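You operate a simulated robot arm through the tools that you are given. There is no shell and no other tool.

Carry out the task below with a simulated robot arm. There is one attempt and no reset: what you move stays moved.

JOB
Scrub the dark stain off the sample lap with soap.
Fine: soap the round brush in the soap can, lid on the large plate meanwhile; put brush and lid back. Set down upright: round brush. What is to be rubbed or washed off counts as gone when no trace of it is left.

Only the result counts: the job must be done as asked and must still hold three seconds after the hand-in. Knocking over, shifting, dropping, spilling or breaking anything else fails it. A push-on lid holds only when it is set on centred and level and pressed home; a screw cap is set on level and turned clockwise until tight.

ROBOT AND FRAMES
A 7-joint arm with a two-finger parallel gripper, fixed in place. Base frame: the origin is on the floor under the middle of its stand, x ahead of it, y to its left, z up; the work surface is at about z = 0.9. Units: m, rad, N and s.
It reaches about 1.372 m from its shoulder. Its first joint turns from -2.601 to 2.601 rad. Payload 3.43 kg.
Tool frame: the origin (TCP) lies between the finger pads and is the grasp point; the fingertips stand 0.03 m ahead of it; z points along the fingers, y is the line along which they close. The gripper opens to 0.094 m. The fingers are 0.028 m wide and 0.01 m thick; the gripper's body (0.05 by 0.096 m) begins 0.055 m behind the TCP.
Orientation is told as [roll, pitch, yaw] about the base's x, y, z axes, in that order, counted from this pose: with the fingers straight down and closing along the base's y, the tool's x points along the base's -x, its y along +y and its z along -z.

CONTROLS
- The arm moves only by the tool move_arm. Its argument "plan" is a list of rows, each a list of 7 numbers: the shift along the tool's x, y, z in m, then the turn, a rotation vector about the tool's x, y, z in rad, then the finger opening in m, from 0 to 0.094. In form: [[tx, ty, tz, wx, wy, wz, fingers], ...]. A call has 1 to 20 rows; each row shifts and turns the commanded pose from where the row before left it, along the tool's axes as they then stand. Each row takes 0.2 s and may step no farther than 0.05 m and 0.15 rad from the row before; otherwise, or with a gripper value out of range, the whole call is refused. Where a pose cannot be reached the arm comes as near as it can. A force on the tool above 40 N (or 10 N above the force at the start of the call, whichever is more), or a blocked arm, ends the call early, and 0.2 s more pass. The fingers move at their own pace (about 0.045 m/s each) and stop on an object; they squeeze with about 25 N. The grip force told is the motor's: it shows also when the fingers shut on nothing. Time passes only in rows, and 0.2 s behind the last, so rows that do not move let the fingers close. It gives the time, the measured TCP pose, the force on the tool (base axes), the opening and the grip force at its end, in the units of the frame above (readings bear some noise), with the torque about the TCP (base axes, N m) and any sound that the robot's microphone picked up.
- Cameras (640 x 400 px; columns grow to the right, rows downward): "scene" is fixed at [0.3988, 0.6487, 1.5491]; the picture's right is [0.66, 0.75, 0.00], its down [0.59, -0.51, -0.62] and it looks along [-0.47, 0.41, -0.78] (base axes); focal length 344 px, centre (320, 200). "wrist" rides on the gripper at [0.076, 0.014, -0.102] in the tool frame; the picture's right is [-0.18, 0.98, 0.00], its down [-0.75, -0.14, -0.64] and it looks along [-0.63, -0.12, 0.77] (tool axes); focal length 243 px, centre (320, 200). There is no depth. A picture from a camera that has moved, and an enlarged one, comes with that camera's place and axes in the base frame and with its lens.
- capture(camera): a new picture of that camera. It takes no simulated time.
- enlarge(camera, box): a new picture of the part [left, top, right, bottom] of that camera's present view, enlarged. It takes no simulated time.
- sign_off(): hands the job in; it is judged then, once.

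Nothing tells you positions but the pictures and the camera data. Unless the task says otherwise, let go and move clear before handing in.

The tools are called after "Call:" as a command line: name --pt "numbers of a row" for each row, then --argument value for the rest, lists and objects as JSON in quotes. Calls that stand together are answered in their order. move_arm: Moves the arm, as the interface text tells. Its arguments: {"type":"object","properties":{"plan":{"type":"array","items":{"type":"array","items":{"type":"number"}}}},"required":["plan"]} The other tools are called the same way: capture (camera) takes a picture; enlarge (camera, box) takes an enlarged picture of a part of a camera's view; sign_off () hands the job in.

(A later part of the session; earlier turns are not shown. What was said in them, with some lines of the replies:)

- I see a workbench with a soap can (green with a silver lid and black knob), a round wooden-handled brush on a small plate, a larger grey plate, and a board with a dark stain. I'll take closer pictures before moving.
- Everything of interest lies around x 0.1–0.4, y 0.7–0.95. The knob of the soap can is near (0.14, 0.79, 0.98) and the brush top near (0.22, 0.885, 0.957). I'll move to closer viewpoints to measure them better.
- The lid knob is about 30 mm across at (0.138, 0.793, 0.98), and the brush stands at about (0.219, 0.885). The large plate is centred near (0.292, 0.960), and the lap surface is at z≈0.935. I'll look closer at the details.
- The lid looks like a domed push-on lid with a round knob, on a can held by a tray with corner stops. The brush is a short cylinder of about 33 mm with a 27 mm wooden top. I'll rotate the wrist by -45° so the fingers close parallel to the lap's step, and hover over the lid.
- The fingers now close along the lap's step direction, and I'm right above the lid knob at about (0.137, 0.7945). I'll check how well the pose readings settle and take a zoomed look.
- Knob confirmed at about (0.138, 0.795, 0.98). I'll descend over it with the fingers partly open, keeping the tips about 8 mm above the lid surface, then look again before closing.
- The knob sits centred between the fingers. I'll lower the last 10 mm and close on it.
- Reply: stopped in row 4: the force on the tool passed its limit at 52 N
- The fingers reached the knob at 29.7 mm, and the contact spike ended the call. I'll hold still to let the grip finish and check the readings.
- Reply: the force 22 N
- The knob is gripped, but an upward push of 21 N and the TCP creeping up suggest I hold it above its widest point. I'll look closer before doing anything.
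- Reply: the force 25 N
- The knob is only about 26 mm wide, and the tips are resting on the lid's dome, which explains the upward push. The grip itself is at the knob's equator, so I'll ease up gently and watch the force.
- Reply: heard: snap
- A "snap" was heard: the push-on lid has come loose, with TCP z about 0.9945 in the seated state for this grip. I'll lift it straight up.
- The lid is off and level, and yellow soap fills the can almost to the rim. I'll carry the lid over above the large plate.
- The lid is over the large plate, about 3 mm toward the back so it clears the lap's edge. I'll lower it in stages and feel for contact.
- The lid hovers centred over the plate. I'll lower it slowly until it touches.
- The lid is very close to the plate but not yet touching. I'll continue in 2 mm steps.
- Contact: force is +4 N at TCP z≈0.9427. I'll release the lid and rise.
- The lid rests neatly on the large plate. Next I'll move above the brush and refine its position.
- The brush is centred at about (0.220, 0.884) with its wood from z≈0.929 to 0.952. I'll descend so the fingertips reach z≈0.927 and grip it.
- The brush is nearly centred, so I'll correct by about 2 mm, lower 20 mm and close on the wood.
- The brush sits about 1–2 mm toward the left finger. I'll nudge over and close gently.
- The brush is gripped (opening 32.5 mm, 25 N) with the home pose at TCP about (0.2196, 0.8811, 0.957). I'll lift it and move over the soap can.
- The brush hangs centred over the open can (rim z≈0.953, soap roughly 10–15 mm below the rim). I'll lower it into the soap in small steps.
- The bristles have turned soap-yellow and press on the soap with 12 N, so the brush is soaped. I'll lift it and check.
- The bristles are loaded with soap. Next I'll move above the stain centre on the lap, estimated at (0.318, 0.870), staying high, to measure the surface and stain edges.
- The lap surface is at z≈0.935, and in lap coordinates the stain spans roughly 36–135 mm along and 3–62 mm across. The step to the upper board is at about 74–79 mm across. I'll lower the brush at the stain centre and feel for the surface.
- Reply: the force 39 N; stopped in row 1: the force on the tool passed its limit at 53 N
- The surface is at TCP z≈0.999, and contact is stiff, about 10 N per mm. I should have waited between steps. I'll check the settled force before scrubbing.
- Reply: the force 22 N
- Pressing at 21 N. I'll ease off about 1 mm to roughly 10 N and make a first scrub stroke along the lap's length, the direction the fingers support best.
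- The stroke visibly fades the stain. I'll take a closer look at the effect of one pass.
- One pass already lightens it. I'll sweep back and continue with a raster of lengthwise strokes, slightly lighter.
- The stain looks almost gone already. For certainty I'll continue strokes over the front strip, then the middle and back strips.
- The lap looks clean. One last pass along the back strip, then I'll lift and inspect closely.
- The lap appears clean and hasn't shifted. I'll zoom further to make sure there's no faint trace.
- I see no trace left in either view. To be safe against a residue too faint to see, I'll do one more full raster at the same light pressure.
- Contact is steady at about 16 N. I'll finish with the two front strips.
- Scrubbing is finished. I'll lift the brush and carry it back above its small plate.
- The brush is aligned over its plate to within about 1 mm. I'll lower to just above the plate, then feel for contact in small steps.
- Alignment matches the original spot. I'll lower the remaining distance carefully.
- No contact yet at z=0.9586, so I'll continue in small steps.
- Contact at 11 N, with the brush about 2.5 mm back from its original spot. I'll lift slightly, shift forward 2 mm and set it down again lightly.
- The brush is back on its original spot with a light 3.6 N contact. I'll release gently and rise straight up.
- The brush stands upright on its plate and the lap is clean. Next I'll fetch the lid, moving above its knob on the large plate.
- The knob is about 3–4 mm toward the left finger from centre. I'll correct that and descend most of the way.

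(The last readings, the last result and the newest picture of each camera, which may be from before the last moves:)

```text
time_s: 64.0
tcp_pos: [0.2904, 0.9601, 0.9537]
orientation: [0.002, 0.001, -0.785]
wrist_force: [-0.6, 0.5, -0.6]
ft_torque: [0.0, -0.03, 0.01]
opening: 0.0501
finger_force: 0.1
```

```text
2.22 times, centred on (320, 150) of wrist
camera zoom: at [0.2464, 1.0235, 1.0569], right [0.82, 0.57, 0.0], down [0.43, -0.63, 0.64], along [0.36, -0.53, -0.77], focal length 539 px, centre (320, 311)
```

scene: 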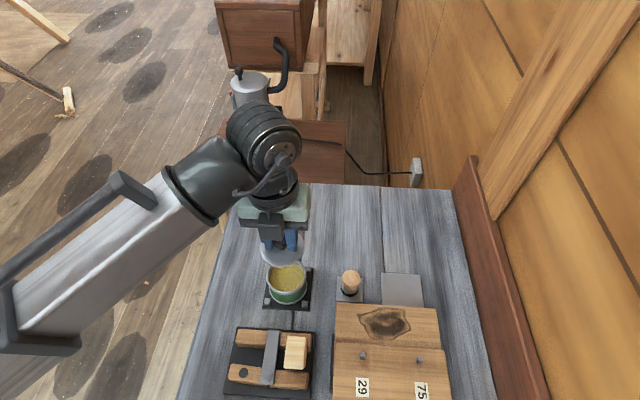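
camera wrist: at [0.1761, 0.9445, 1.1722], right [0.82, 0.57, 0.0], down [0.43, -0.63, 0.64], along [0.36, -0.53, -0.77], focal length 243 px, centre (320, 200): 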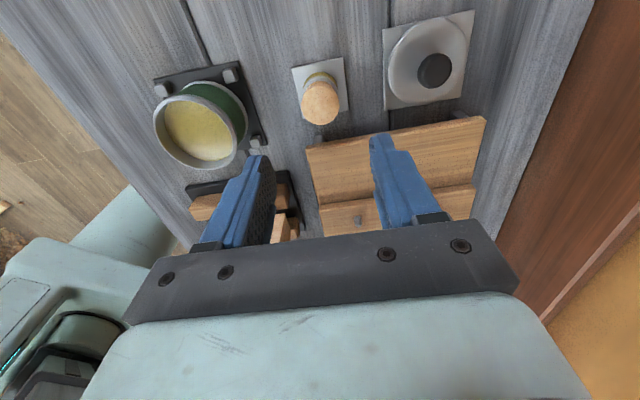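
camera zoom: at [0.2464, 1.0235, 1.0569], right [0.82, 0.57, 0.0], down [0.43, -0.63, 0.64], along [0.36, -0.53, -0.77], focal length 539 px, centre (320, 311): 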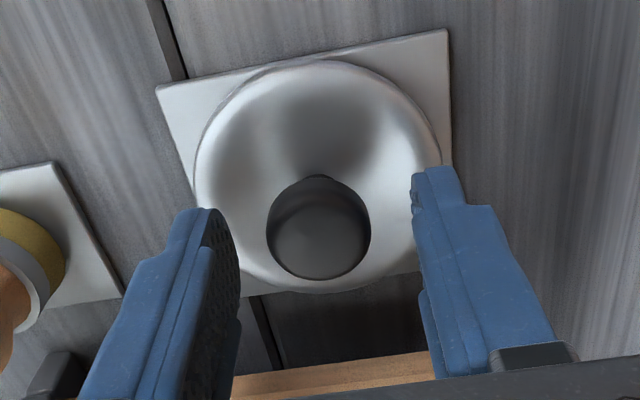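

The knob is centred between the fingers. I'll lower to z≈0.944, where the tips sit just above the dome, and close.

Call:
move_arm --pt "0 0 0.005 0 0 0 0.05" --pt "0 0 0.0045 0 0 0 0.05" --pt "0 0 0 0 0 0 0.044" --pt "0 0 0 0 0 0 0.038" --pt "0 0 0 0 0 0 0.032" --pt "0 0 0 0 0 0 0.026" --pt "0 0 0 0 0 0 0.02" --pt "0 0 0 0 0 0 0.02"

Call:
enlarge --camera "wrist" --box '[220, 60, 420, 240]'

```text
time_s: 65.8
tcp_pos: [0.2914, 0.9594, 0.9436]
orientation: [0.003, 0.002, -0.786]
wrist_force: [-0.2, 0.3, -0.5]
ft_torque: [0.0, 0.0, -0.02]
opening: 0.0261
finger_force: 24.5
```

```text
2.22 times, centred on (320, 150) of wrist
camera zoom: at [0.2459, 1.0229, 1.0474], right [0.82, 0.57, 0.0], down [0.43, -0.63, 0.64], along [0.36, -0.53, -0.77], focal length 539 px, centre (320, 311)
```

zoom: 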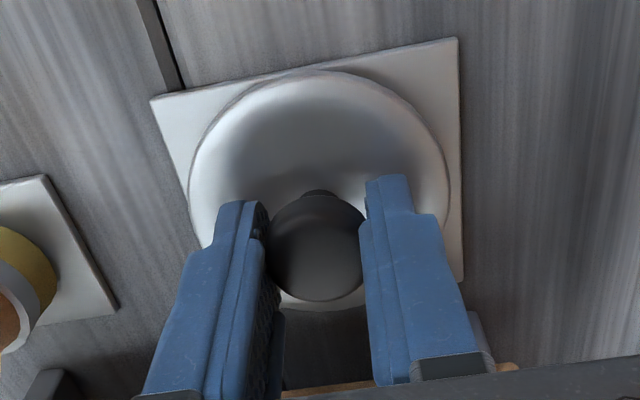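

Good grip at 26 mm with no reaction force. I'll lift the lid and carry it back above the can.

Call:
move_arm --pt "0 0 -0.005 0 0 0 0.02" --pt "0 0 -0.025 0 0 0 0.02" --pt "0 0 -0.04 0 0 0 0.02" --pt "0 0 -0.04 0 0 0 0.02" --pt "0 -0.03 0 0 0 0 0.02" --pt "-0.002 -0.045 0 0 0 0 0.02" --pt "-0.002 -0.045 0 0 0 0 0.02" --pt "-0.002 -0.045 0 0 0 0 0.02" --pt "-0.002 -0.04 0 0 0 0 0.02" --pt "0 -0.0196 0 0 0 0 0.02" --pt "0 0 0 0 0 0 0.02" --pt "0 0 0 0 0 0 0.02"

Call:
capture --camera "wrist"

Call:
enlarge --camera "scene" --box '[230, 210, 350, 320]'

```text
time_s: 68.4
tcp_pos: [0.1389, 0.7941, 1.052]
orientation: [0.001, 0.002, -0.786]
wrist_force: [0.0, -0.6, -1.0]
ft_torque: [0.03, -0.01, 0.0]
opening: 0.0262
finger_force: 24.8
```

```text
taken
camera wrist: at [0.0943, 0.857, 1.1556], right [0.82, 0.57, 0.0], down [0.43, -0.63, 0.64], along [0.36, -0.53, -0.77], focal length 243 px, centre (320, 200)
```

wrist: 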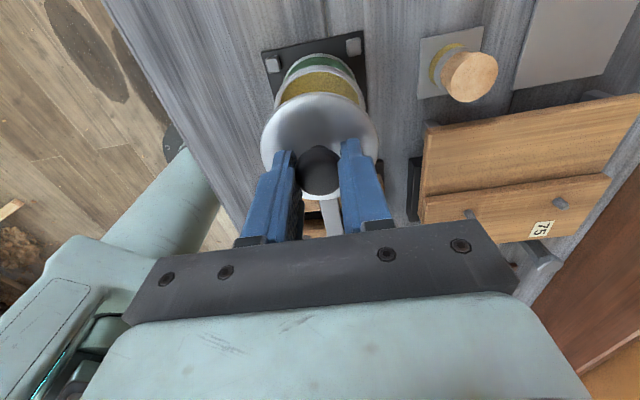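

```text
3.64 times, centred on (290, 265) of scene
camera zoom: at [0.3988, 0.6487, 1.5491], right [0.66, 0.75, 0.0], down [0.59, -0.51, -0.62], along [-0.47, 0.41, -0.78], focal length 1250 px, centre (429, -36)
```

zoom: 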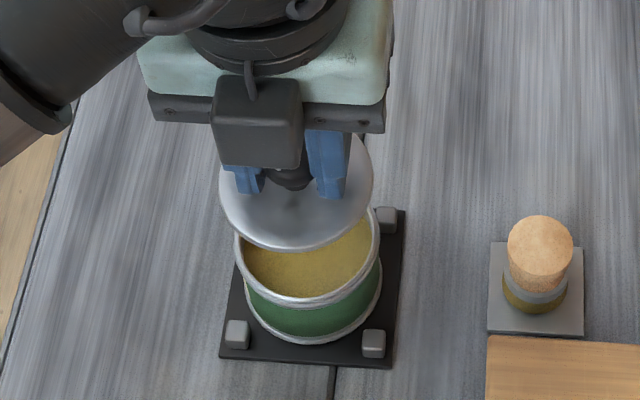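

The lid is level over the can. I'll lower it closer to the rim and average a few pose readings for centring.

Call:
move_arm --pt "0 0 0.02 0 0 0 0.02" --pt "0 0 0.015 0 0 0 0.02" --pt "0 0 0 0 0 0 0.02"

Call:
move_arm --pt "0 0 0 0 0 0 0.02"

Call:
move_arm --pt "0 0 0 0 0 0 0.02"

Call:
enlarge --camera "wrist" --box '[220, 20, 420, 220]'

Call:
enlarge --camera "scene" --box '[250, 240, 330, 310]'

```text
time_s: 69.2
tcp_pos: [0.1391, 0.794, 1.0174]
orientation: [0.002, 0.003, -0.785]
wrist_force: [0.0, -0.1, -0.9]
ft_torque: [0.02, -0.02, 0.0]
opening: 0.0261
finger_force: 24.9
```

```text
time_s: 69.6
tcp_pos: [0.1395, 0.7939, 1.0177]
orientation: [0.0, 0.001, -0.785]
wrist_force: [-0.4, -1.2, -0.4]
ft_torque: [0.02, -0.01, -0.03]
opening: 0.0263
finger_force: 24.8
```

```text
time_s: 70.0
tcp_pos: [0.1388, 0.7915, 1.0175]
orientation: [0.003, 0.002, -0.785]
wrist_force: [0.0, 0.0, 0.0]
ft_torque: [-0.02, 0.01, 0.01]
opening: 0.026
finger_force: 24.7
```

```text
2.00 times, centred on (320, 120) of wrist
camera zoom: at [0.0947, 0.8576, 1.1214], right [0.82, 0.57, 0.0], down [0.43, -0.63, 0.64], along [0.36, -0.53, -0.77], focal length 485 px, centre (320, 360)
```

zoom: 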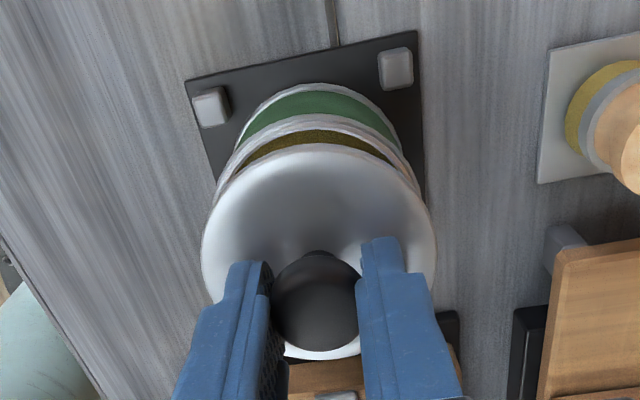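

```text
5.71 times, centred on (290, 275) of scene
camera zoom: at [0.3988, 0.6487, 1.5491], right [0.66, 0.75, 0.0], down [0.59, -0.51, -0.62], along [-0.47, 0.41, -0.78], focal length 1965 px, centre (491, -229)
```

zoom: 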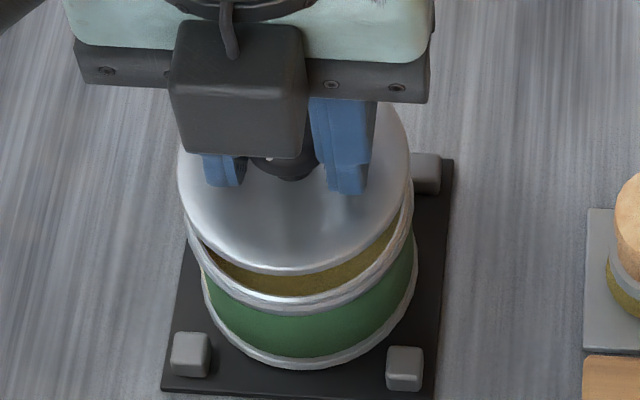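

Sideways alignment agrees with the scene view, and the averages suggest a 1–1.5 mm shift backward. I'll apply it and lower towards the rim.

Call:
move_arm --pt "0.0012 0.0003 0.008 0 0 0 0.02" --pt "0 0 0.005 0 0 0 0.02" --pt "0 0 0 0 0 0 0.02"

Call:
enlarge --camera "wrist" --box '[220, 20, 420, 220]'

Call:
enlarge --camera "scene" --box '[250, 240, 330, 310]'

```text
time_s: 70.8
tcp_pos: [0.1378, 0.7956, 1.0049]
orientation: [0.004, 0.002, -0.787]
wrist_force: [-1.3, 0.2, -0.7]
ft_torque: [0.02, -0.04, 0.0]
opening: 0.0265
finger_force: 25.4
```

```text
2.00 times, centred on (320, 120) of wrist
camera zoom: at [0.0938, 0.8589, 1.1087], right [0.82, 0.57, 0.0], down [0.43, -0.63, 0.64], along [0.36, -0.53, -0.77], focal length 485 px, centre (320, 360)
```

zoom: 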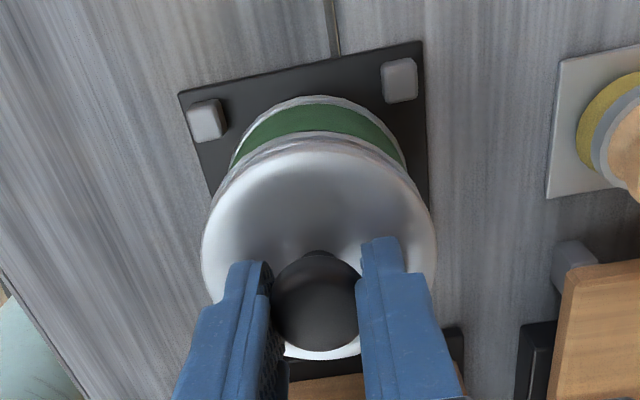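

```text
5.71 times, centred on (290, 275) of scene
camera zoom: at [0.3988, 0.6487, 1.5491], right [0.66, 0.75, 0.0], down [0.59, -0.51, -0.62], along [-0.47, 0.41, -0.78], focal length 1965 px, centre (491, -229)
```

zoom: 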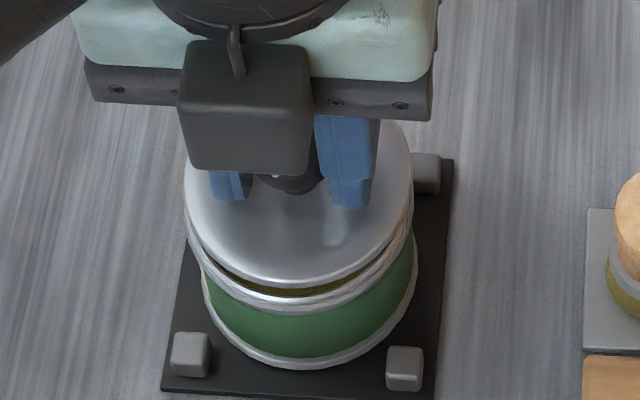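

The lid is well centred a few millimetres above the rim. I'll lower in 2 mm steps, checking force each time.

Call:
move_arm --pt "0 0 0.002 0 0 0 0.02" --pt "0 0 0.002 0 0 0 0.02" --pt "0 0 0 0 0 0 0.02"

```text
time_s: 71.6
tcp_pos: [0.1373, 0.7952, 1.0012]
orientation: [0.001, 0.002, -0.784]
wrist_force: [0.4, -0.1, -0.3]
ft_torque: [0.01, -0.02, -0.04]
opening: 0.0263
finger_force: 24.8
```

Call:
move_arm --pt "0 0 0.002 0 0 0 0.02" --pt "0 0 0 0 0 0 0.02"

```text
time_s: 72.2
tcp_pos: [0.1384, 0.7951, 0.9991]
orientation: [0.003, 0.001, -0.784]
wrist_force: [0.4, 0.3, -0.1]
ft_torque: [0.01, -0.02, 0.02]
opening: 0.0266
finger_force: 25.1
```

Call:
move_arm --pt "0 0 0.0015 0 0 0 0.02" --pt "0 0 0 0 0 0 0.02"

```text
time_s: 72.8
tcp_pos: [0.1378, 0.796, 0.9981]
orientation: [0.001, 0.001, -0.786]
wrist_force: [-0.5, -0.1, 0.1]
ft_torque: [0.03, 0.0, 0.0]
opening: 0.026
finger_force: 25.0
```

Call:
move_arm --pt "0 0 0.0015 0 0 0 0.02" --pt "0 0 0 0 0 0 0.02"

Call:
enlarge --camera "scene" --box '[250, 240, 330, 310]'

```text
time_s: 73.4
tcp_pos: [0.1374, 0.7952, 0.9955]
orientation: [0.001, 0.002, -0.786]
wrist_force: [-0.6, 0.1, -0.6]
ft_torque: [0.03, -0.01, 0.02]
opening: 0.0262
finger_force: 25.3
```

```text
5.71 times, centred on (290, 275) of scene
camera zoom: at [0.3988, 0.6487, 1.5491], right [0.66, 0.75, 0.0], down [0.59, -0.51, -0.62], along [-0.47, 0.41, -0.78], focal length 1965 px, centre (491, -229)
```

zoom: 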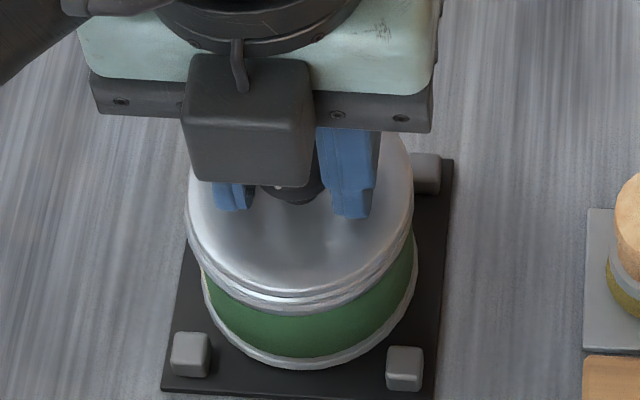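

The lid is at the rim with no contact force yet, so I'll keep pressing down in 1 mm steps.

Call:
move_arm --pt "0 0 0.001 0 0 0 0.02" --pt "0 0 0 0 0 0 0.02"

```text
time_s: 74.0
tcp_pos: [0.1373, 0.7949, 0.9947]
orientation: [0.002, 0.003, -0.786]
wrist_force: [-0.1, 0.0, -0.8]
ft_torque: [0.01, -0.03, -0.02]
opening: 0.026
finger_force: 24.8
```

Call:
move_arm --pt "0 0 0.001 0 0 0 0.02" --pt "0 0 0 0 0 0 0.02"

```text
time_s: 74.6
tcp_pos: [0.139, 0.7954, 0.9956]
orientation: [0.004, 0.001, -0.786]
wrist_force: [3.7, -4.4, 13.1]
ft_torque: [0.04, 0.0, -0.01]
opening: 0.0261
finger_force: 24.6
heard: snap
```

A "snap" was heard with 13 N of reaction, so the lid has engaged. I'll press a little further to make sure it's fully home.

Call:
move_arm --pt "0 0 0.001 0 0 0 0.02" --pt "0 0 0 0 0 0 0.02"

Call:
enlarge --camera "scene" --box '[250, 240, 330, 310]'

Call:
enlarge --camera "wrist" --box '[220, 20, 420, 220]'

```text
time_s: 75.2
tcp_pos: [0.1379, 0.7954, 0.9939]
orientation: [0.003, 0.003, -0.786]
wrist_force: [7.9, -4.0, 28.0]
ft_torque: [-0.09, -0.13, -0.01]
opening: 0.0265
finger_force: 24.9
```

```text
5.71 times, centred on (290, 275) of scene
camera zoom: at [0.3988, 0.6487, 1.5491], right [0.66, 0.75, 0.0], down [0.59, -0.51, -0.62], along [-0.47, 0.41, -0.78], focal length 1965 px, centre (491, -229)
```

zoom: 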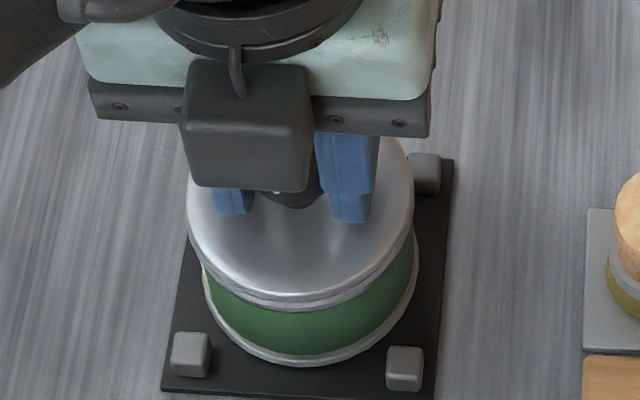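

```text
2.00 times, centred on (320, 120) of wrist
camera zoom: at [0.0931, 0.8586, 1.0981], right [0.83, 0.56, 0.0], down [0.43, -0.64, 0.64], along [0.36, -0.53, -0.77], focal length 485 px, centre (320, 360)
```

zoom: 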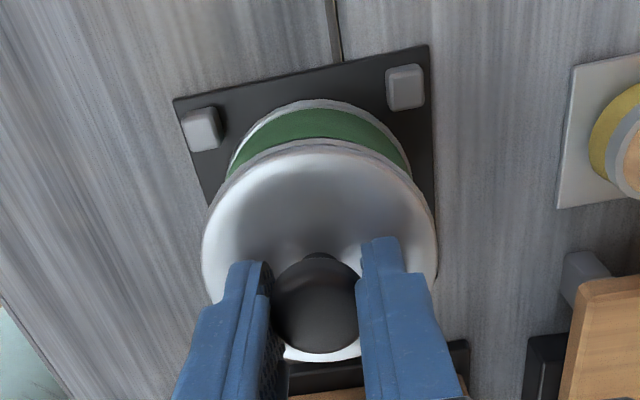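

The lid sits exactly as in the first pictures, with 28 N pressing it home. I'll ease off the pressure without pulling, then open the fingers.

Call:
move_arm --pt "0 0 -0.001 0 0 0 0.02" --pt "0 0 -0.0008 0 0 0 0.02" --pt "0 0 0 0 0 0 0.02"

```text
time_s: 76.0
tcp_pos: [0.1368, 0.7957, 0.996]
orientation: [0.001, 0.004, -0.784]
wrist_force: [0.9, 0.0, -0.1]
ft_torque: [0.04, -0.01, 0.0]
opening: 0.0261
finger_force: 24.5
heard: snap
```

A second snap as I eased up means the lid popped loose again because I was still gripping it. I'll re-press, correcting about 0.5 mm sideways, and this time open the fingers while still pressing.

Call:
move_arm --pt "-0.0006 0 0 0 0 0 0.02" --pt "0 0 0.001 0 0 0 0.02" --pt "0 0 0.0008 0 0 0 0.02" --pt "0 0 0 0 0 0 0.02"

```text
time_s: 77.0
tcp_pos: [0.1382, 0.7955, 0.9945]
orientation: [0.004, 0.004, -0.786]
wrist_force: [-2.5, 3.4, 15.9]
ft_torque: [0.07, 0.12, 0.01]
opening: 0.0263
finger_force: 25.0
```

15.9 N but no snap yet, so I'll press a bit more.

Call:
move_arm --pt "0 0 0.0008 0 0 0 0.02" --pt "0 0 0 0 0 0 0.02"

```text
time_s: 77.6
tcp_pos: [0.1389, 0.7948, 0.9924]
orientation: [0.005, 0.003, -0.785]
wrist_force: [1.5, 7.7, 34.1]
ft_torque: [0.13, 0.01, 0.0]
opening: 0.0262
finger_force: 25.3
```

34 N and still no snap. I'll look before pushing any further.

Call:
enlarge --camera "scene" --box '[250, 240, 330, 310]'

Call:
enlarge --camera "wrist" --box '[220, 20, 420, 220]'

Call:
enlarge --camera "scene" --box '[270, 280, 310, 305]'

```text
5.71 times, centred on (290, 275) of scene
camera zoom: at [0.3988, 0.6487, 1.5491], right [0.66, 0.75, 0.0], down [0.59, -0.51, -0.62], along [-0.47, 0.41, -0.78], focal length 1965 px, centre (491, -229)
```

zoom: 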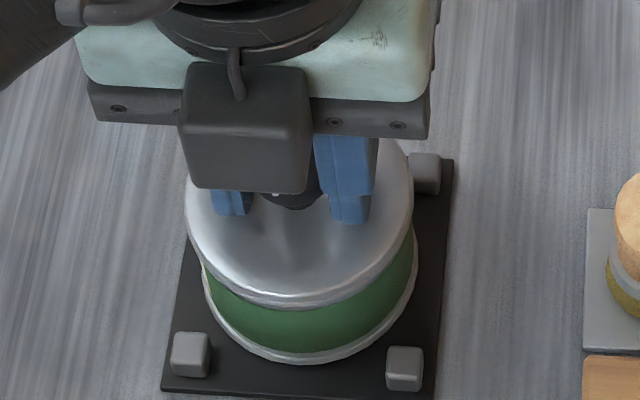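

```text
2.00 times, centred on (320, 120) of wrist
camera zoom: at [0.093, 0.8581, 1.0975], right [0.83, 0.56, 0.0], down [0.43, -0.64, 0.64], along [0.36, -0.53, -0.77], focal length 485 px, centre (320, 360)
```

zoom: 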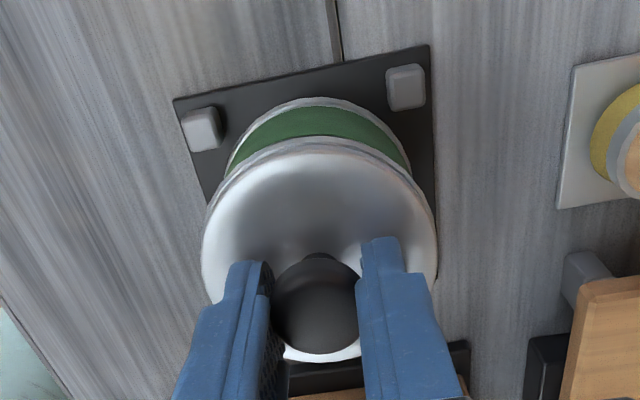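

```text
16.00 times, centred on (290, 292) of scene
camera zoom: at [0.3988, 0.6487, 1.5491], right [0.66, 0.75, 0.0], down [0.59, -0.51, -0.62], along [-0.47, 0.41, -0.78], focal length 5501 px, centre (800, -1280)
```

zoom: 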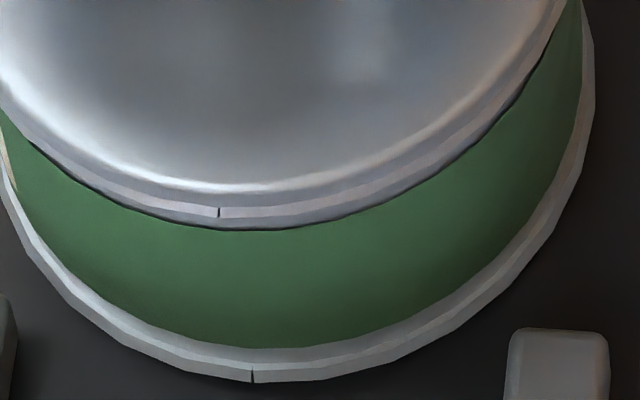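

I'll compare the back edge of the lid closely to see if it's level.

Call:
enlarge --camera "wrist" --box '[260, 60, 380, 130]'

Call:
enlarge --camera "scene" --box '[265, 255, 315, 305]'

```text
5.33 times, centred on (320, 95) of wrist
camera zoom: at [0.093, 0.8581, 1.0975], right [0.83, 0.56, 0.0], down [0.43, -0.64, 0.64], along [0.36, -0.53, -0.77], focal length 1294 px, centre (320, 760)
```

zoom: 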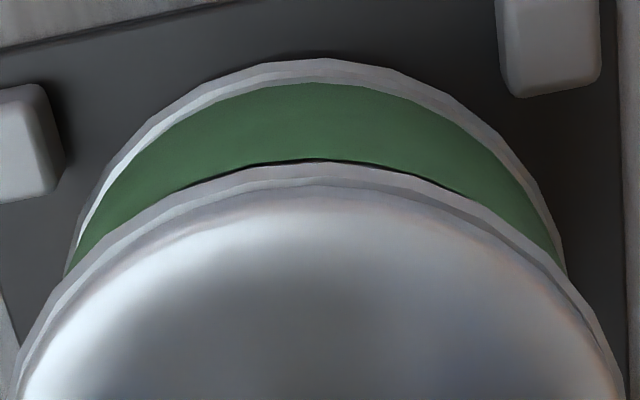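

```text
8.00 times, centred on (290, 280) of scene
camera zoom: at [0.3988, 0.6487, 1.5491], right [0.66, 0.75, 0.0], down [0.59, -0.51, -0.62], along [-0.47, 0.41, -0.78], focal length 2750 px, centre (560, -440)
```

zoom: 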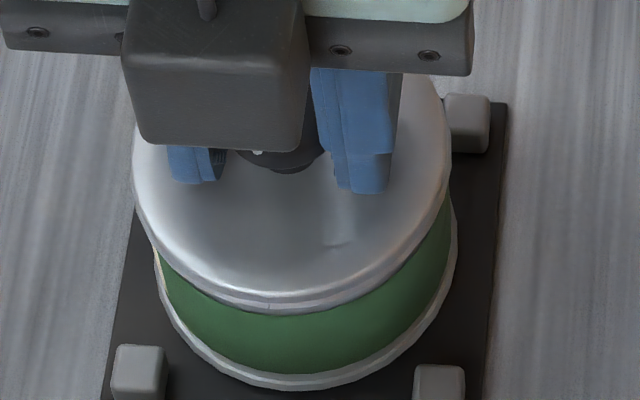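

The lid looks level and fully down, but the state of the catch is unclear. I'll open the fingers while still pressing so I don't pull on it, then rise clear and press from above on the knob.

Call:
move_arm --pt "0 0 0 0 0 0 0.034" --pt "0 0 0 0 0 0 0.045" --pt "0 0 -0.001 0 0 0 0.05" --pt "0 0 -0.002 0 0 0 0.05" --pt "0 0 -0.003 0 0 0 0.05" --pt "0 0 -0.01 0 0 0 0.05" --pt "0 0 -0.02 0 0 0 0.05" --pt "0 0 -0.03 0 0 0 0.05" --pt "0 0 0 0 0 0 0.05"

Call:
capture --camera "wrist"

Call:
enlarge --camera "scene" --box '[255, 245, 335, 315]'

Call:
enlarge --camera "scene" --box '[270, 280, 310, 305]'

```text
time_s: 79.6
tcp_pos: [0.1373, 0.7945, 1.0588]
orientation: [0.001, 0.002, -0.785]
wrist_force: [0.0, -0.1, 0.0]
ft_torque: [0.02, 0.0, 0.01]
opening: 0.0502
finger_force: 0.0
heard: snap
```

```text
taken
camera wrist: at [0.0923, 0.8589, 1.1625], right [0.82, 0.57, 0.0], down [0.43, -0.63, 0.64], along [0.36, -0.53, -0.77], focal length 243 px, centre (320, 200)
```

wrist: 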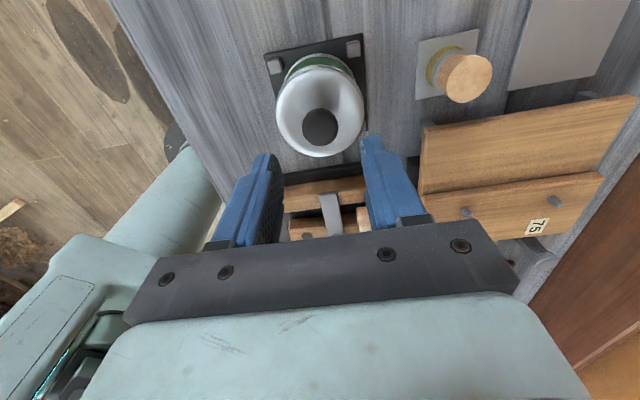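

```text
5.71 times, centred on (295, 280) of scene
camera zoom: at [0.3988, 0.6487, 1.5491], right [0.66, 0.75, 0.0], down [0.59, -0.51, -0.62], along [-0.47, 0.41, -0.78], focal length 1965 px, centre (463, -257)
```

zoom: 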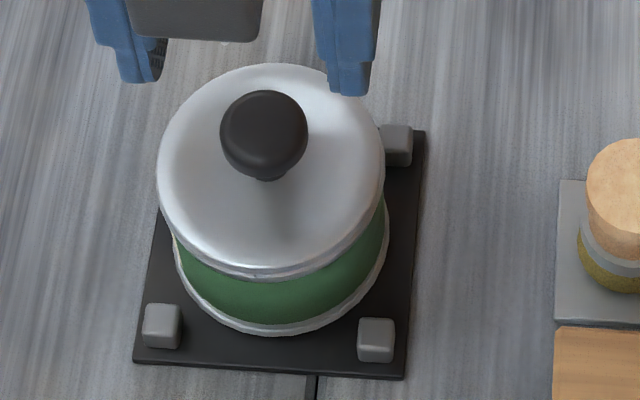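

```text
16.00 times, centred on (290, 292) of scene
camera zoom: at [0.3988, 0.6487, 1.5491], right [0.66, 0.75, 0.0], down [0.59, -0.51, -0.62], along [-0.47, 0.41, -0.78], focal length 5501 px, centre (800, -1280)
```

zoom: 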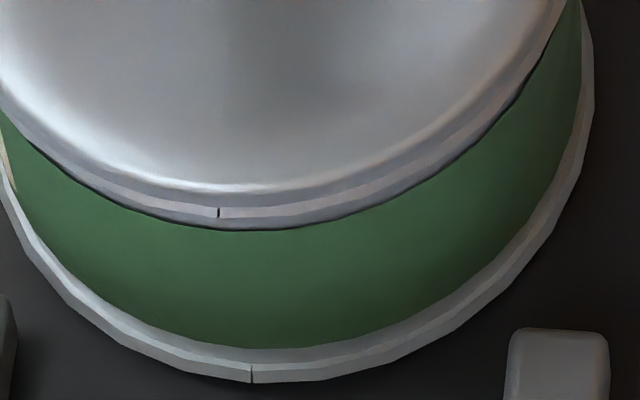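

Another snap was heard while the fingers opened under pressure, probably the catch engaging. To confirm, I'll close the fingers and press straight down on the knob top, so nothing can pull on the lid when I retreat.

Call:
move_arm --pt "0.001 -0.0005 0 0 0 0 0.02" --pt "0 0 0 0 0 0 0.0" --pt "0 0 0 0 0 0 0.0" --pt "0 0 0.015 0 0 0 0.0" --pt "0 0 0.012 0 0 0 0.0" --pt "0 0 0 0 0 0 0.0"

Call:
enlarge --camera "wrist" --box '[220, 40, 420, 220]'

Call:
enlarge --camera "scene" --box '[255, 245, 335, 315]'

```text
time_s: 81.0
tcp_pos: [0.1363, 0.7951, 1.0321]
orientation: [0.001, 0.002, -0.785]
wrist_force: [1.1, -0.3, -0.5]
ft_torque: [-0.01, 0.0, 0.01]
opening: 0.0001
finger_force: 24.8
```

```text
2.22 times, centred on (320, 130) of wrist
camera zoom: at [0.0917, 0.859, 1.1355], right [0.82, 0.57, 0.0], down [0.43, -0.63, 0.64], along [0.36, -0.53, -0.77], focal length 539 px, centre (320, 356)
```

zoom: 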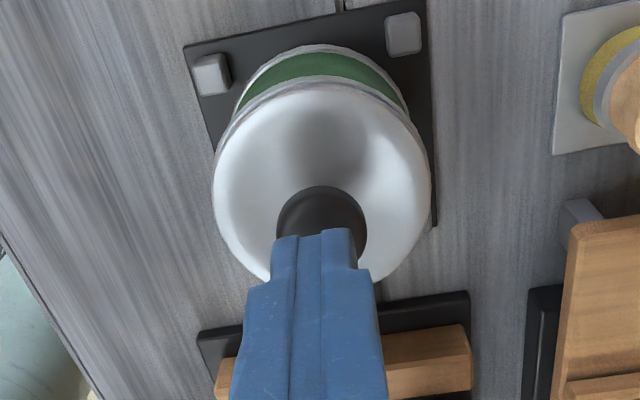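

```text
5.71 times, centred on (295, 280) of scene
camera zoom: at [0.3988, 0.6487, 1.5491], right [0.66, 0.75, 0.0], down [0.59, -0.51, -0.62], along [-0.47, 0.41, -0.78], focal length 1965 px, centre (463, -257)
```

zoom: 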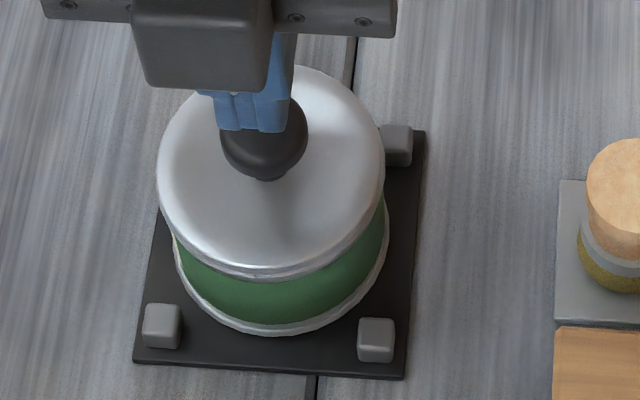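

The closed tips are right above the knob. I'll lower gently until contact and then press.

Call:
move_arm --pt "0 0.001 0.004 0 0 0 0.0" --pt "0 0 0.002 0 0 0 0.0" --pt "0 0 0 0 0 0 0.0"

```text
time_s: 81.8
tcp_pos: [0.1373, 0.7959, 1.0242]
orientation: [0.002, 0.002, -0.785]
wrist_force: [-0.4, 1.1, 0.5]
ft_torque: [0.01, 0.03, 0.0]
opening: 0.0
finger_force: 25.4
```

Call:
move_arm --pt "0 0 0.0015 0 0 0 0.0" --pt "0 0 0 0 0 0 0.0"

```text
time_s: 82.4
tcp_pos: [0.1376, 0.7952, 1.0238]
orientation: [0.004, 0.002, -0.786]
wrist_force: [-0.5, -0.3, -0.6]
ft_torque: [-0.03, 0.01, -0.01]
opening: 0.0003
finger_force: 25.1
```

Call:
move_arm --pt "0 0 0.0015 0 0 0 0.0" --pt "0 0 0 0 0 0 0.0"

```text
time_s: 83.0
tcp_pos: [0.138, 0.796, 1.0216]
orientation: [0.002, 0.003, -0.786]
wrist_force: [-0.2, -0.3, 0.6]
ft_torque: [-0.01, 0.01, -0.04]
opening: 0.0
finger_force: 25.0
```

Call:
move_arm --pt "0 0 0.0015 0 0 0 0.0" --pt "0 0 0 0 0 0 0.0"

```text
time_s: 83.6
tcp_pos: [0.1371, 0.7961, 1.0203]
orientation: [0.002, 0.001, -0.786]
wrist_force: [0.0, 0.4, -0.6]
ft_torque: [0.0, -0.01, -0.02]
opening: 0.0
finger_force: 24.4
```

Call:
move_arm --pt "0 0 0.0015 0 0 0 0.0" --pt "0 0 0 0 0 0 0.0"

Call:
enlarge --camera "wrist" --box '[220, 40, 420, 220]'

```text
time_s: 84.2
tcp_pos: [0.1374, 0.7962, 1.0203]
orientation: [0.003, 0.003, -0.785]
wrist_force: [0.1, 1.0, -0.1]
ft_torque: [-0.03, 0.0, -0.01]
opening: 0.0002
finger_force: 25.2
```

```text
2.22 times, centred on (320, 130) of wrist
camera zoom: at [0.093, 0.8605, 1.1228], right [0.82, 0.57, 0.0], down [0.43, -0.63, 0.64], along [0.36, -0.53, -0.77], focal length 539 px, centre (320, 356)
```

zoom: 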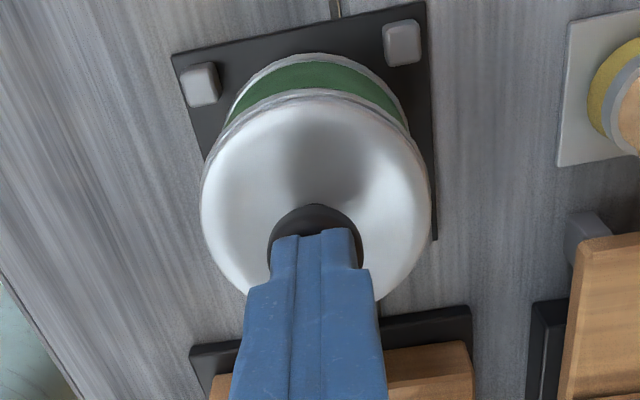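

Still no contact with tips at about z 0.99, so I'll continue.

Call:
move_arm --pt "0 0 0.0015 0 0 0 0.0" --pt "0 0 0 0 0 0 0.0"

```text
time_s: 84.8
tcp_pos: [0.1373, 0.7968, 1.0186]
orientation: [0.005, 0.003, -0.786]
wrist_force: [1.5, 1.7, 13.1]
ft_torque: [0.01, -0.08, -0.01]
opening: 0.0
finger_force: 25.3
```

Contact: 13 N on the knob top. I'll press a bit more and listen.

Call:
move_arm --pt "0 0 0.001 0 0 0 0.0" --pt "0 0 0 0 0 0 0.0"

```text
time_s: 85.4
tcp_pos: [0.137, 0.7964, 1.0183]
orientation: [0.004, 0.004, -0.786]
wrist_force: [4.3, 5.9, 33.7]
ft_torque: [0.12, -0.16, 0.01]
opening: 0.0001
finger_force: 24.3
```

33.7 N on a free lid with no further snap, so the catch had already engaged at release. I'll retreat straight up and inspect the lid from both cameras.

Call:
move_arm --pt "0 0 -0.002 0 0 0 0.0" --pt "0 0 -0.008 0 0 0 0.0" --pt "0 0 -0.03 0 0 0 0.0" --pt "0 0 -0.04 0 0 0 0.03" --pt "0 0 -0.02 0 0 0 0.06" --pt "0 0 0 0 0 0 0.094" --pt "0 0 0 0 0 0 0.094"

Call:
enlarge --camera "wrist" --box '[260, 20, 380, 130]'

Call:
enlarge --camera "scene" --box '[262, 250, 314, 306]'

Call:
enlarge --camera "scene" --box '[255, 245, 335, 315]'

```text
time_s: 87.0
tcp_pos: [0.1368, 0.7956, 1.1177]
orientation: [0.002, 0.001, -0.787]
wrist_force: [-0.4, 0.5, -0.2]
ft_torque: [0.03, -0.02, -0.03]
opening: 0.084
finger_force: 0.0
```

```text
3.64 times, centred on (320, 75) of wrist
camera zoom: at [0.0923, 0.8602, 1.2215], right [0.82, 0.57, 0.0], down [0.43, -0.63, 0.64], along [0.36, -0.53, -0.77], focal length 882 px, centre (320, 654)
```

zoom: 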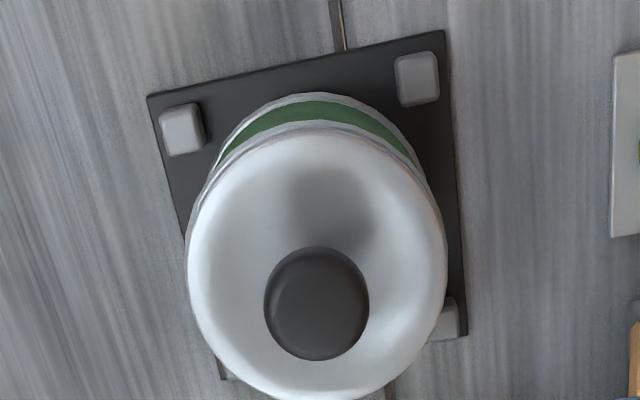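

```text
7.14 times, centred on (288, 278) of scene
camera zoom: at [0.3988, 0.6487, 1.5491], right [0.66, 0.75, 0.0], down [0.59, -0.51, -0.62], along [-0.47, 0.41, -0.78], focal length 2456 px, centre (549, -357)
```

zoom: 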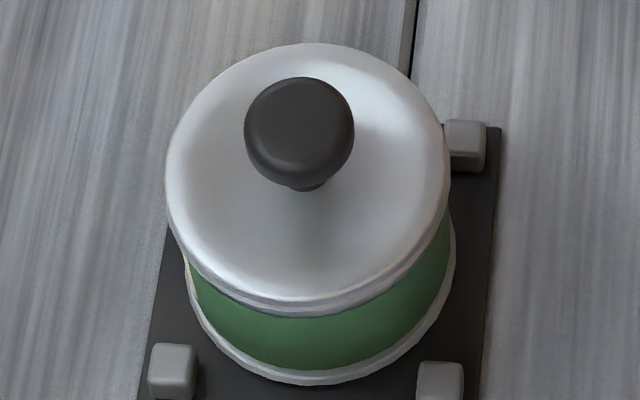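

```text
5.71 times, centred on (295, 280) of scene
camera zoom: at [0.3988, 0.6487, 1.5491], right [0.66, 0.75, 0.0], down [0.59, -0.51, -0.62], along [-0.47, 0.41, -0.78], focal length 1965 px, centre (463, -257)
```

zoom: 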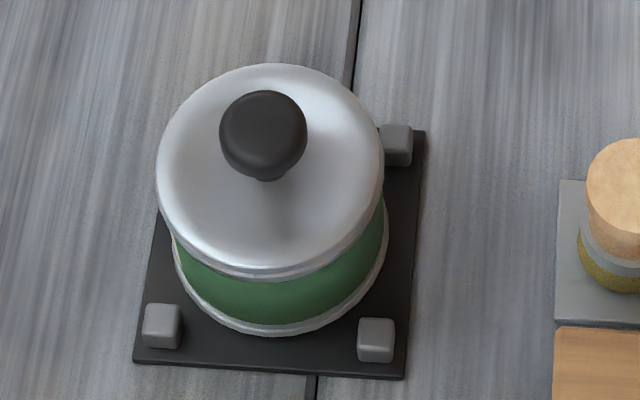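

The lid sits straight and matches the starting picture to about 1 mm. I'll check the seam on both sides at high zoom.

Call:
enlarge --camera "scene" --box '[264, 278, 292, 300]'

Call:
enlarge --camera "scene" --box '[286, 272, 314, 294]'

Call:
enlarge --camera "wrist" --box '[280, 40, 360, 90]'

```text
16.00 times, centred on (278, 289) of scene
camera zoom: at [0.3988, 0.6487, 1.5491], right [0.66, 0.75, 0.0], down [0.59, -0.51, -0.62], along [-0.47, 0.41, -0.78], focal length 5501 px, centre (992, -1224)
```

zoom: 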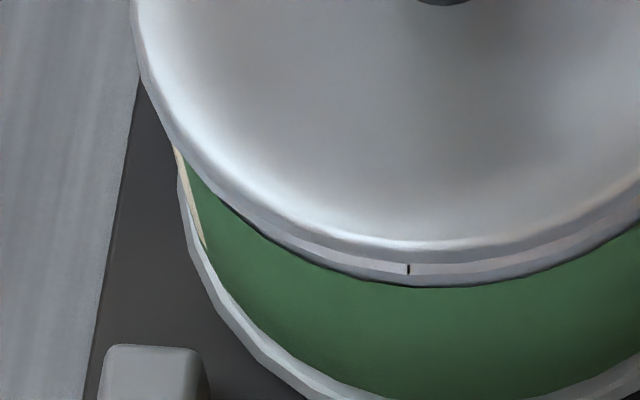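

```text
16.00 times, centred on (300, 283) of scene
camera zoom: at [0.3988, 0.6487, 1.5491], right [0.66, 0.75, 0.0], down [0.59, -0.51, -0.62], along [-0.47, 0.41, -0.78], focal length 5501 px, centre (640, -1128)
```

zoom: 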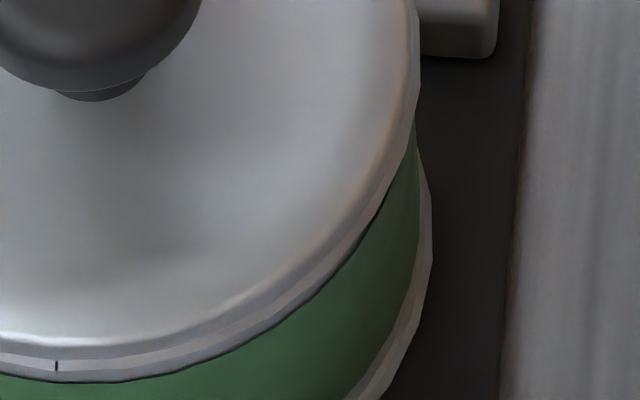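

```text
8.00 times, centred on (320, 65) of wrist
camera zoom: at [0.0923, 0.8602, 1.2215], right [0.82, 0.57, 0.0], down [0.43, -0.63, 0.64], along [0.36, -0.53, -0.77], focal length 1941 px, centre (320, 1280)
```

zoom: 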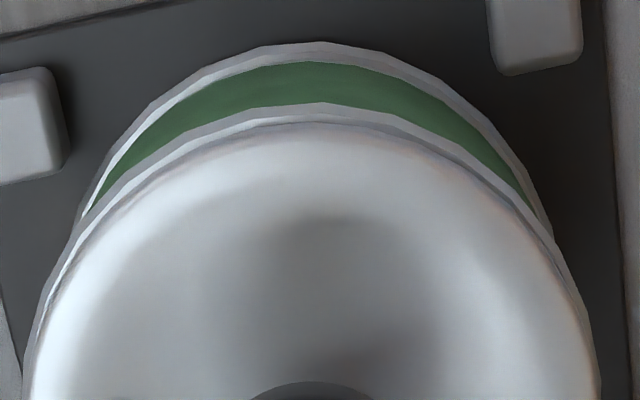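

The seam looks even all round. As a non-destructive check that the catch holds, I'll grip the knob again (tips just clear of the dome) and apply only a tiny upward force. First I'll descend and re-centre.

Call:
move_arm --pt "-0.0016 -0.0004 0.03 0 0 0 0.07" --pt "0 0 0.04 0 0 0 0.06" --pt "0 0 0.03 0 0 0 0.055" --pt "0 0 0.01 0 0 0 0.05" --pt "0 0 0 0 0 0 0.05" --pt "0 0 0 0 0 0 0.05"

Call:
enlarge --camera "wrist" --box '[220, 60, 420, 240]'

```text
time_s: 88.4
tcp_pos: [0.1386, 0.7948, 1.0074]
orientation: [0.003, 0.0, -0.784]
wrist_force: [0.7, -0.1, -1.1]
ft_torque: [-0.02, -0.02, -0.01]
opening: 0.05
finger_force: 0.1
```

```text
2.22 times, centred on (320, 150) of wrist
camera zoom: at [0.0936, 0.8585, 1.1104], right [0.82, 0.57, 0.0], down [0.43, -0.63, 0.64], along [0.36, -0.53, -0.77], focal length 539 px, centre (320, 311)
```

zoom: 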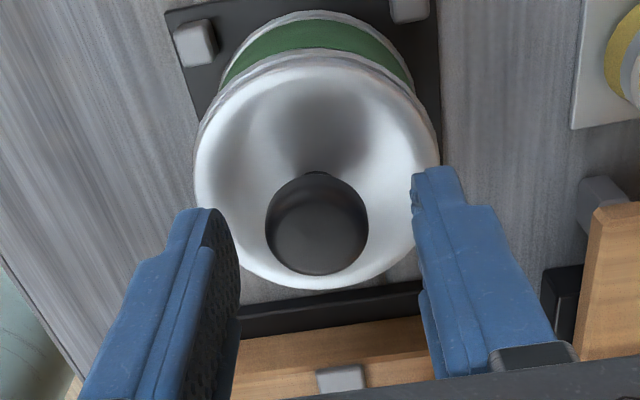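

The knob is centred to within a fraction of a millimetre. I'll lower 11 mm and close on it.

Call:
move_arm --pt "0 0 0.006 0 0 0 0.05" --pt "0 0 0.0049 0 0 0 0.044" --pt "0 0 0 0 0 0 0.038" --pt "0 0 0 0 0 0 0.032" --pt "0 0 0 0 0 0 0.028" --pt "0 0 0 0 0 0 0.024" --pt "0 0 0 0 0 0 0.02" --pt "0 0 0 0 0 0 0.02"

```text
time_s: 90.2
tcp_pos: [0.1382, 0.7932, 0.9958]
orientation: [0.001, 0.001, -0.786]
wrist_force: [-0.2, -0.1, -0.1]
ft_torque: [0.0, -0.03, 0.04]
opening: 0.0262
finger_force: 25.1
heard: snap
```

Another snap as the grip closed means the lid was latched and squeezing the knob just unlatched it. So I'll let go without lifting, and press it home from above with closed fingers, which can only latch it.

Call:
move_arm --pt "0 0 0 0 0 0 0.03" --pt "0 0 0 0 0 0 0.038" --pt "0 0 0 0 0 0 0.05" --pt "0 0 0 0 0 0 0.05"

Call:
enlarge --camera "wrist" --box '[220, 20, 420, 220]'

Call:
enlarge --camera "scene" --box '[264, 278, 292, 300]'

```text
time_s: 91.2
tcp_pos: [0.1385, 0.794, 0.9967]
orientation: [0.002, 0.002, -0.787]
wrist_force: [-0.4, 0.2, 0.0]
ft_torque: [0.0, -0.02, -0.01]
opening: 0.0498
finger_force: 0.1
heard: snap
```

```text
2.00 times, centred on (320, 120) of wrist
camera zoom: at [0.0935, 0.8583, 1.1], right [0.82, 0.57, 0.0], down [0.43, -0.63, 0.64], along [0.36, -0.53, -0.77], focal length 485 px, centre (320, 360)
```

zoom: 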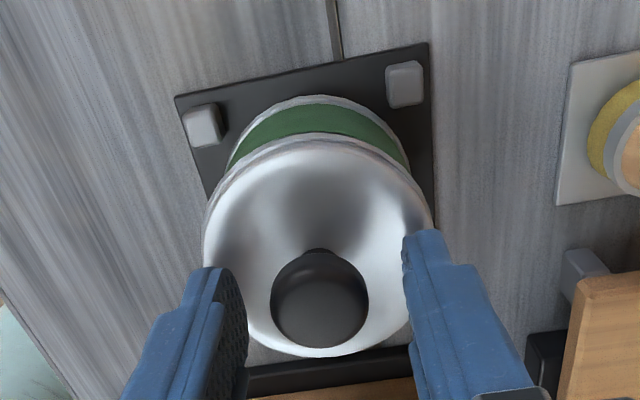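

```text
16.00 times, centred on (278, 289) of scene
camera zoom: at [0.3988, 0.6487, 1.5491], right [0.66, 0.75, 0.0], down [0.59, -0.51, -0.62], along [-0.47, 0.41, -0.78], focal length 5501 px, centre (992, -1224)
```

zoom: 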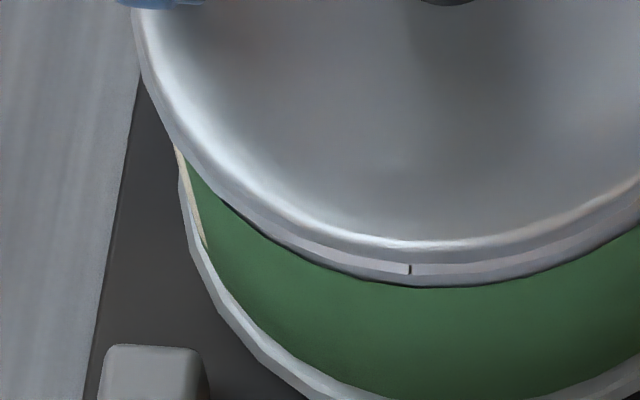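

Again a snap, this time on letting go with no vertical force, so by my count of snaps the lid is latched again. I'll do a final press from above with closed fingers as confirmation. If it's already home, no snap should come.

Call:
move_arm --pt "0 0 -0.01 0 0 0 0.05" --pt "0 0 -0.03 0 0 0 0.05" --pt "0 0 0 0 0 0 0.02" --pt "0 0 0 0 0 0 0.0" --pt "0 0 0 0 0 0 0.0" --pt "0 0 0.01 0 0 0 0.0" --pt "0 0 0.004 0 0 0 0.0" --pt "0 0 0 0 0 0 0.0"

Call:
enlarge --camera "wrist" --box '[220, 40, 420, 220]'

```text
time_s: 93.0
tcp_pos: [0.1394, 0.7939, 1.0207]
orientation: [0.002, 0.001, -0.785]
wrist_force: [0.4, 0.0, 0.1]
ft_torque: [-0.01, -0.01, 0.0]
opening: 0.0
finger_force: 25.3
```

```text
2.22 times, centred on (320, 130) of wrist
camera zoom: at [0.0942, 0.858, 1.1246], right [0.82, 0.57, 0.0], down [0.43, -0.63, 0.64], along [0.36, -0.53, -0.77], focal length 539 px, centre (320, 356)
```

zoom: 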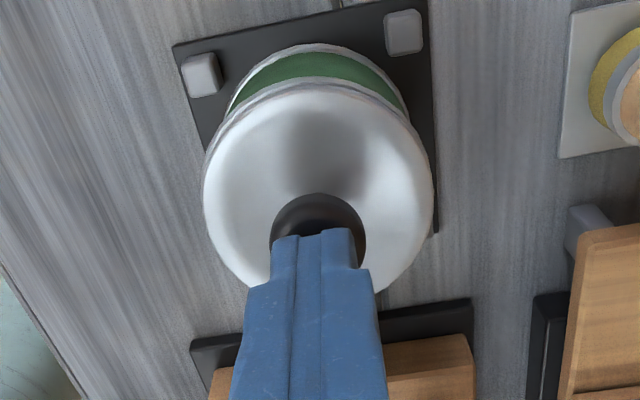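

The tips are centred on the knob. I'll press down in small steps.

Call:
move_arm --pt "0 0 0.0015 0 0 0 0.0" --pt "0 0 0 0 0 0 0.0"

```text
time_s: 93.6
tcp_pos: [0.1386, 0.7943, 1.02]
orientation: [0.004, 0.002, -0.786]
wrist_force: [-0.2, 0.0, -1.1]
ft_torque: [0.0, -0.03, 0.02]
opening: 0.0
finger_force: 25.5
```

Call:
move_arm --pt "0 0 0.0012 0 0 0 0.0" --pt "0 0 0 0 0 0 0.0"

```text
time_s: 94.2
tcp_pos: [0.1384, 0.795, 1.0196]
orientation: [0.002, 0.002, -0.784]
wrist_force: [0.4, 0.1, -0.2]
ft_torque: [-0.01, -0.02, 0.03]
opening: 0.0002
finger_force: 24.8
```

Call:
move_arm --pt "0 0 0.0012 0 0 0 0.0" --pt "0 0 0 0 0 0 0.0"

```text
time_s: 94.8
tcp_pos: [0.1384, 0.794, 1.0187]
orientation: [0.005, 0.003, -0.785]
wrist_force: [1.0, 1.3, 13.8]
ft_torque: [0.05, 0.01, 0.0]
opening: 0.0
finger_force: 24.7
```

Call:
move_arm --pt "0 0 0.0008 0 0 0 0.0" --pt "0 0 0 0 0 0 0.0" --pt "0 0 0 0 0 0 0.0"

```text
time_s: 95.6
tcp_pos: [0.1388, 0.7944, 1.0177]
orientation: [0.005, 0.003, -0.786]
wrist_force: [4.1, 2.6, 25.7]
ft_torque: [0.06, -0.08, 0.0]
opening: 0.0
finger_force: 25.4
```

25.7 N, the same contact height as before and no snap, so the lid is home. I'll retreat straight up, move clear, and check the whole scene.

Call:
move_arm --pt "0 0 -0.002 0 0 0 0.0" --pt "0 0 -0.01 0 0 0 0.0" --pt "0 0 -0.03 0 0 0 0.0" --pt "0 0 -0.04 0 0 0 0.0" --pt "0 0 -0.04 0 0 0 0.0" --pt "0 0 -0.04 0 0 0 0.03" --pt "0.03 0 -0.02 0 0 0 0.06" --pt "0.04 0 0 0 0 0 0.06" --pt "0.04 0 0 0 0 0 0.06" --pt "0 0 0 0 0 0 0.06"

Call:
capture --camera "scene"

Call:
enlarge --camera "scene" --box '[220, 230, 460, 400]'

Call:
enlarge --camera "scene" --box '[255, 245, 335, 315]'

Call:
capture --camera "wrist"

```text
time_s: 97.8
tcp_pos: [0.0604, 0.8712, 1.1985]
orientation: [0.004, 0.002, -0.786]
wrist_force: [-0.1, -0.2, -0.1]
ft_torque: [-0.01, 0.03, -0.01]
opening: 0.06
finger_force: 0.0
```

```text
taken
```

scene: 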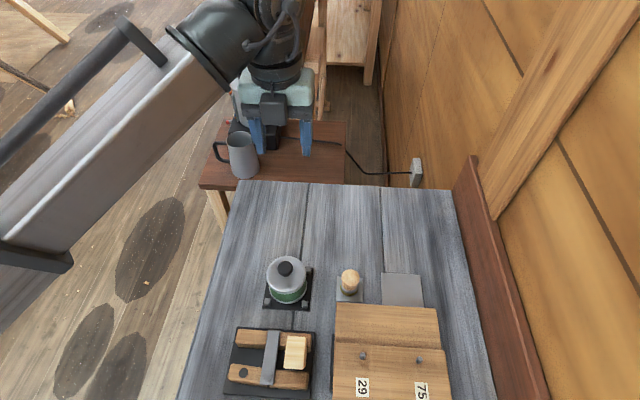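

```text
2.35 times, centred on (340, 315) of scene
camera zoom: at [0.3988, 0.6487, 1.5491], right [0.66, 0.75, 0.0], down [0.59, -0.51, -0.62], along [-0.47, 0.41, -0.78], focal length 809 px, centre (273, -71)
```

zoom: 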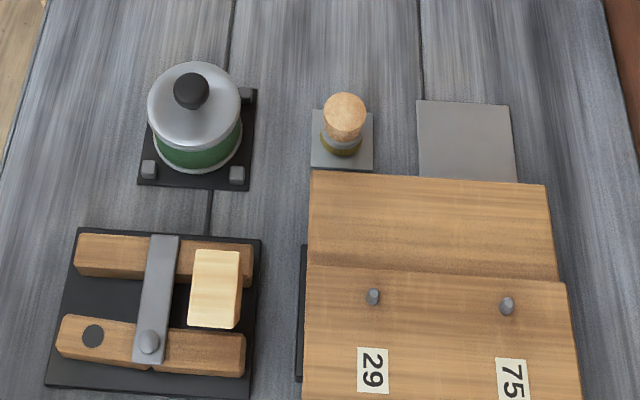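

```text
5.71 times, centred on (295, 280) of scene
camera zoom: at [0.3988, 0.6487, 1.5491], right [0.66, 0.75, 0.0], down [0.59, -0.51, -0.62], along [-0.47, 0.41, -0.78], focal length 1965 px, centre (463, -257)
```

zoom: 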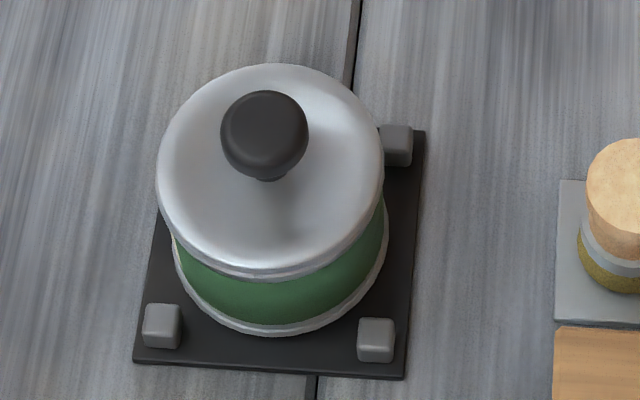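

```text
taken
camera wrist: at [0.0161, 0.9351, 1.3023], right [0.82, 0.57, 0.0], down [0.43, -0.63, 0.64], along [0.36, -0.53, -0.77], focal length 243 px, centre (320, 200)
```

wrist: 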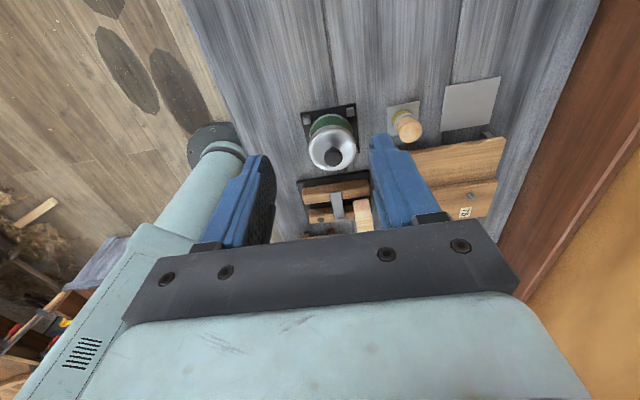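

The lap is clean in both views. The brush stands upright on its small plate, the large plate is empty, the lid is back on the can level and pressed home, and the arm is clear. I'm handing in.

Call:
sign_off

```text
The job is handed in.
```

I scrubbed the dark stain off the sample lap with the soaped round brush and handed the job in. At high zoom, neither camera shows any trace of it.

- **Brush:** it stands upright on its small plate, on the spot it came from, with some soap still in the bristles.
- **Lid:** it sat on the large plate while I scrubbed and is now back on the soap can. It looks level and centred.
- **Lid catch:** this is the part I'm least sure of. It snapped in and out several times as I gripped and released the knob. After the last snap I pressed the knob top with about 26 N and heard no further snap, so I take it to be home. I did not pull-test it after that.
- **Can:** in the pictures the can, with its lid, sits about 1 mm from where it started, still within its corner stops. I saw no change in anything else.
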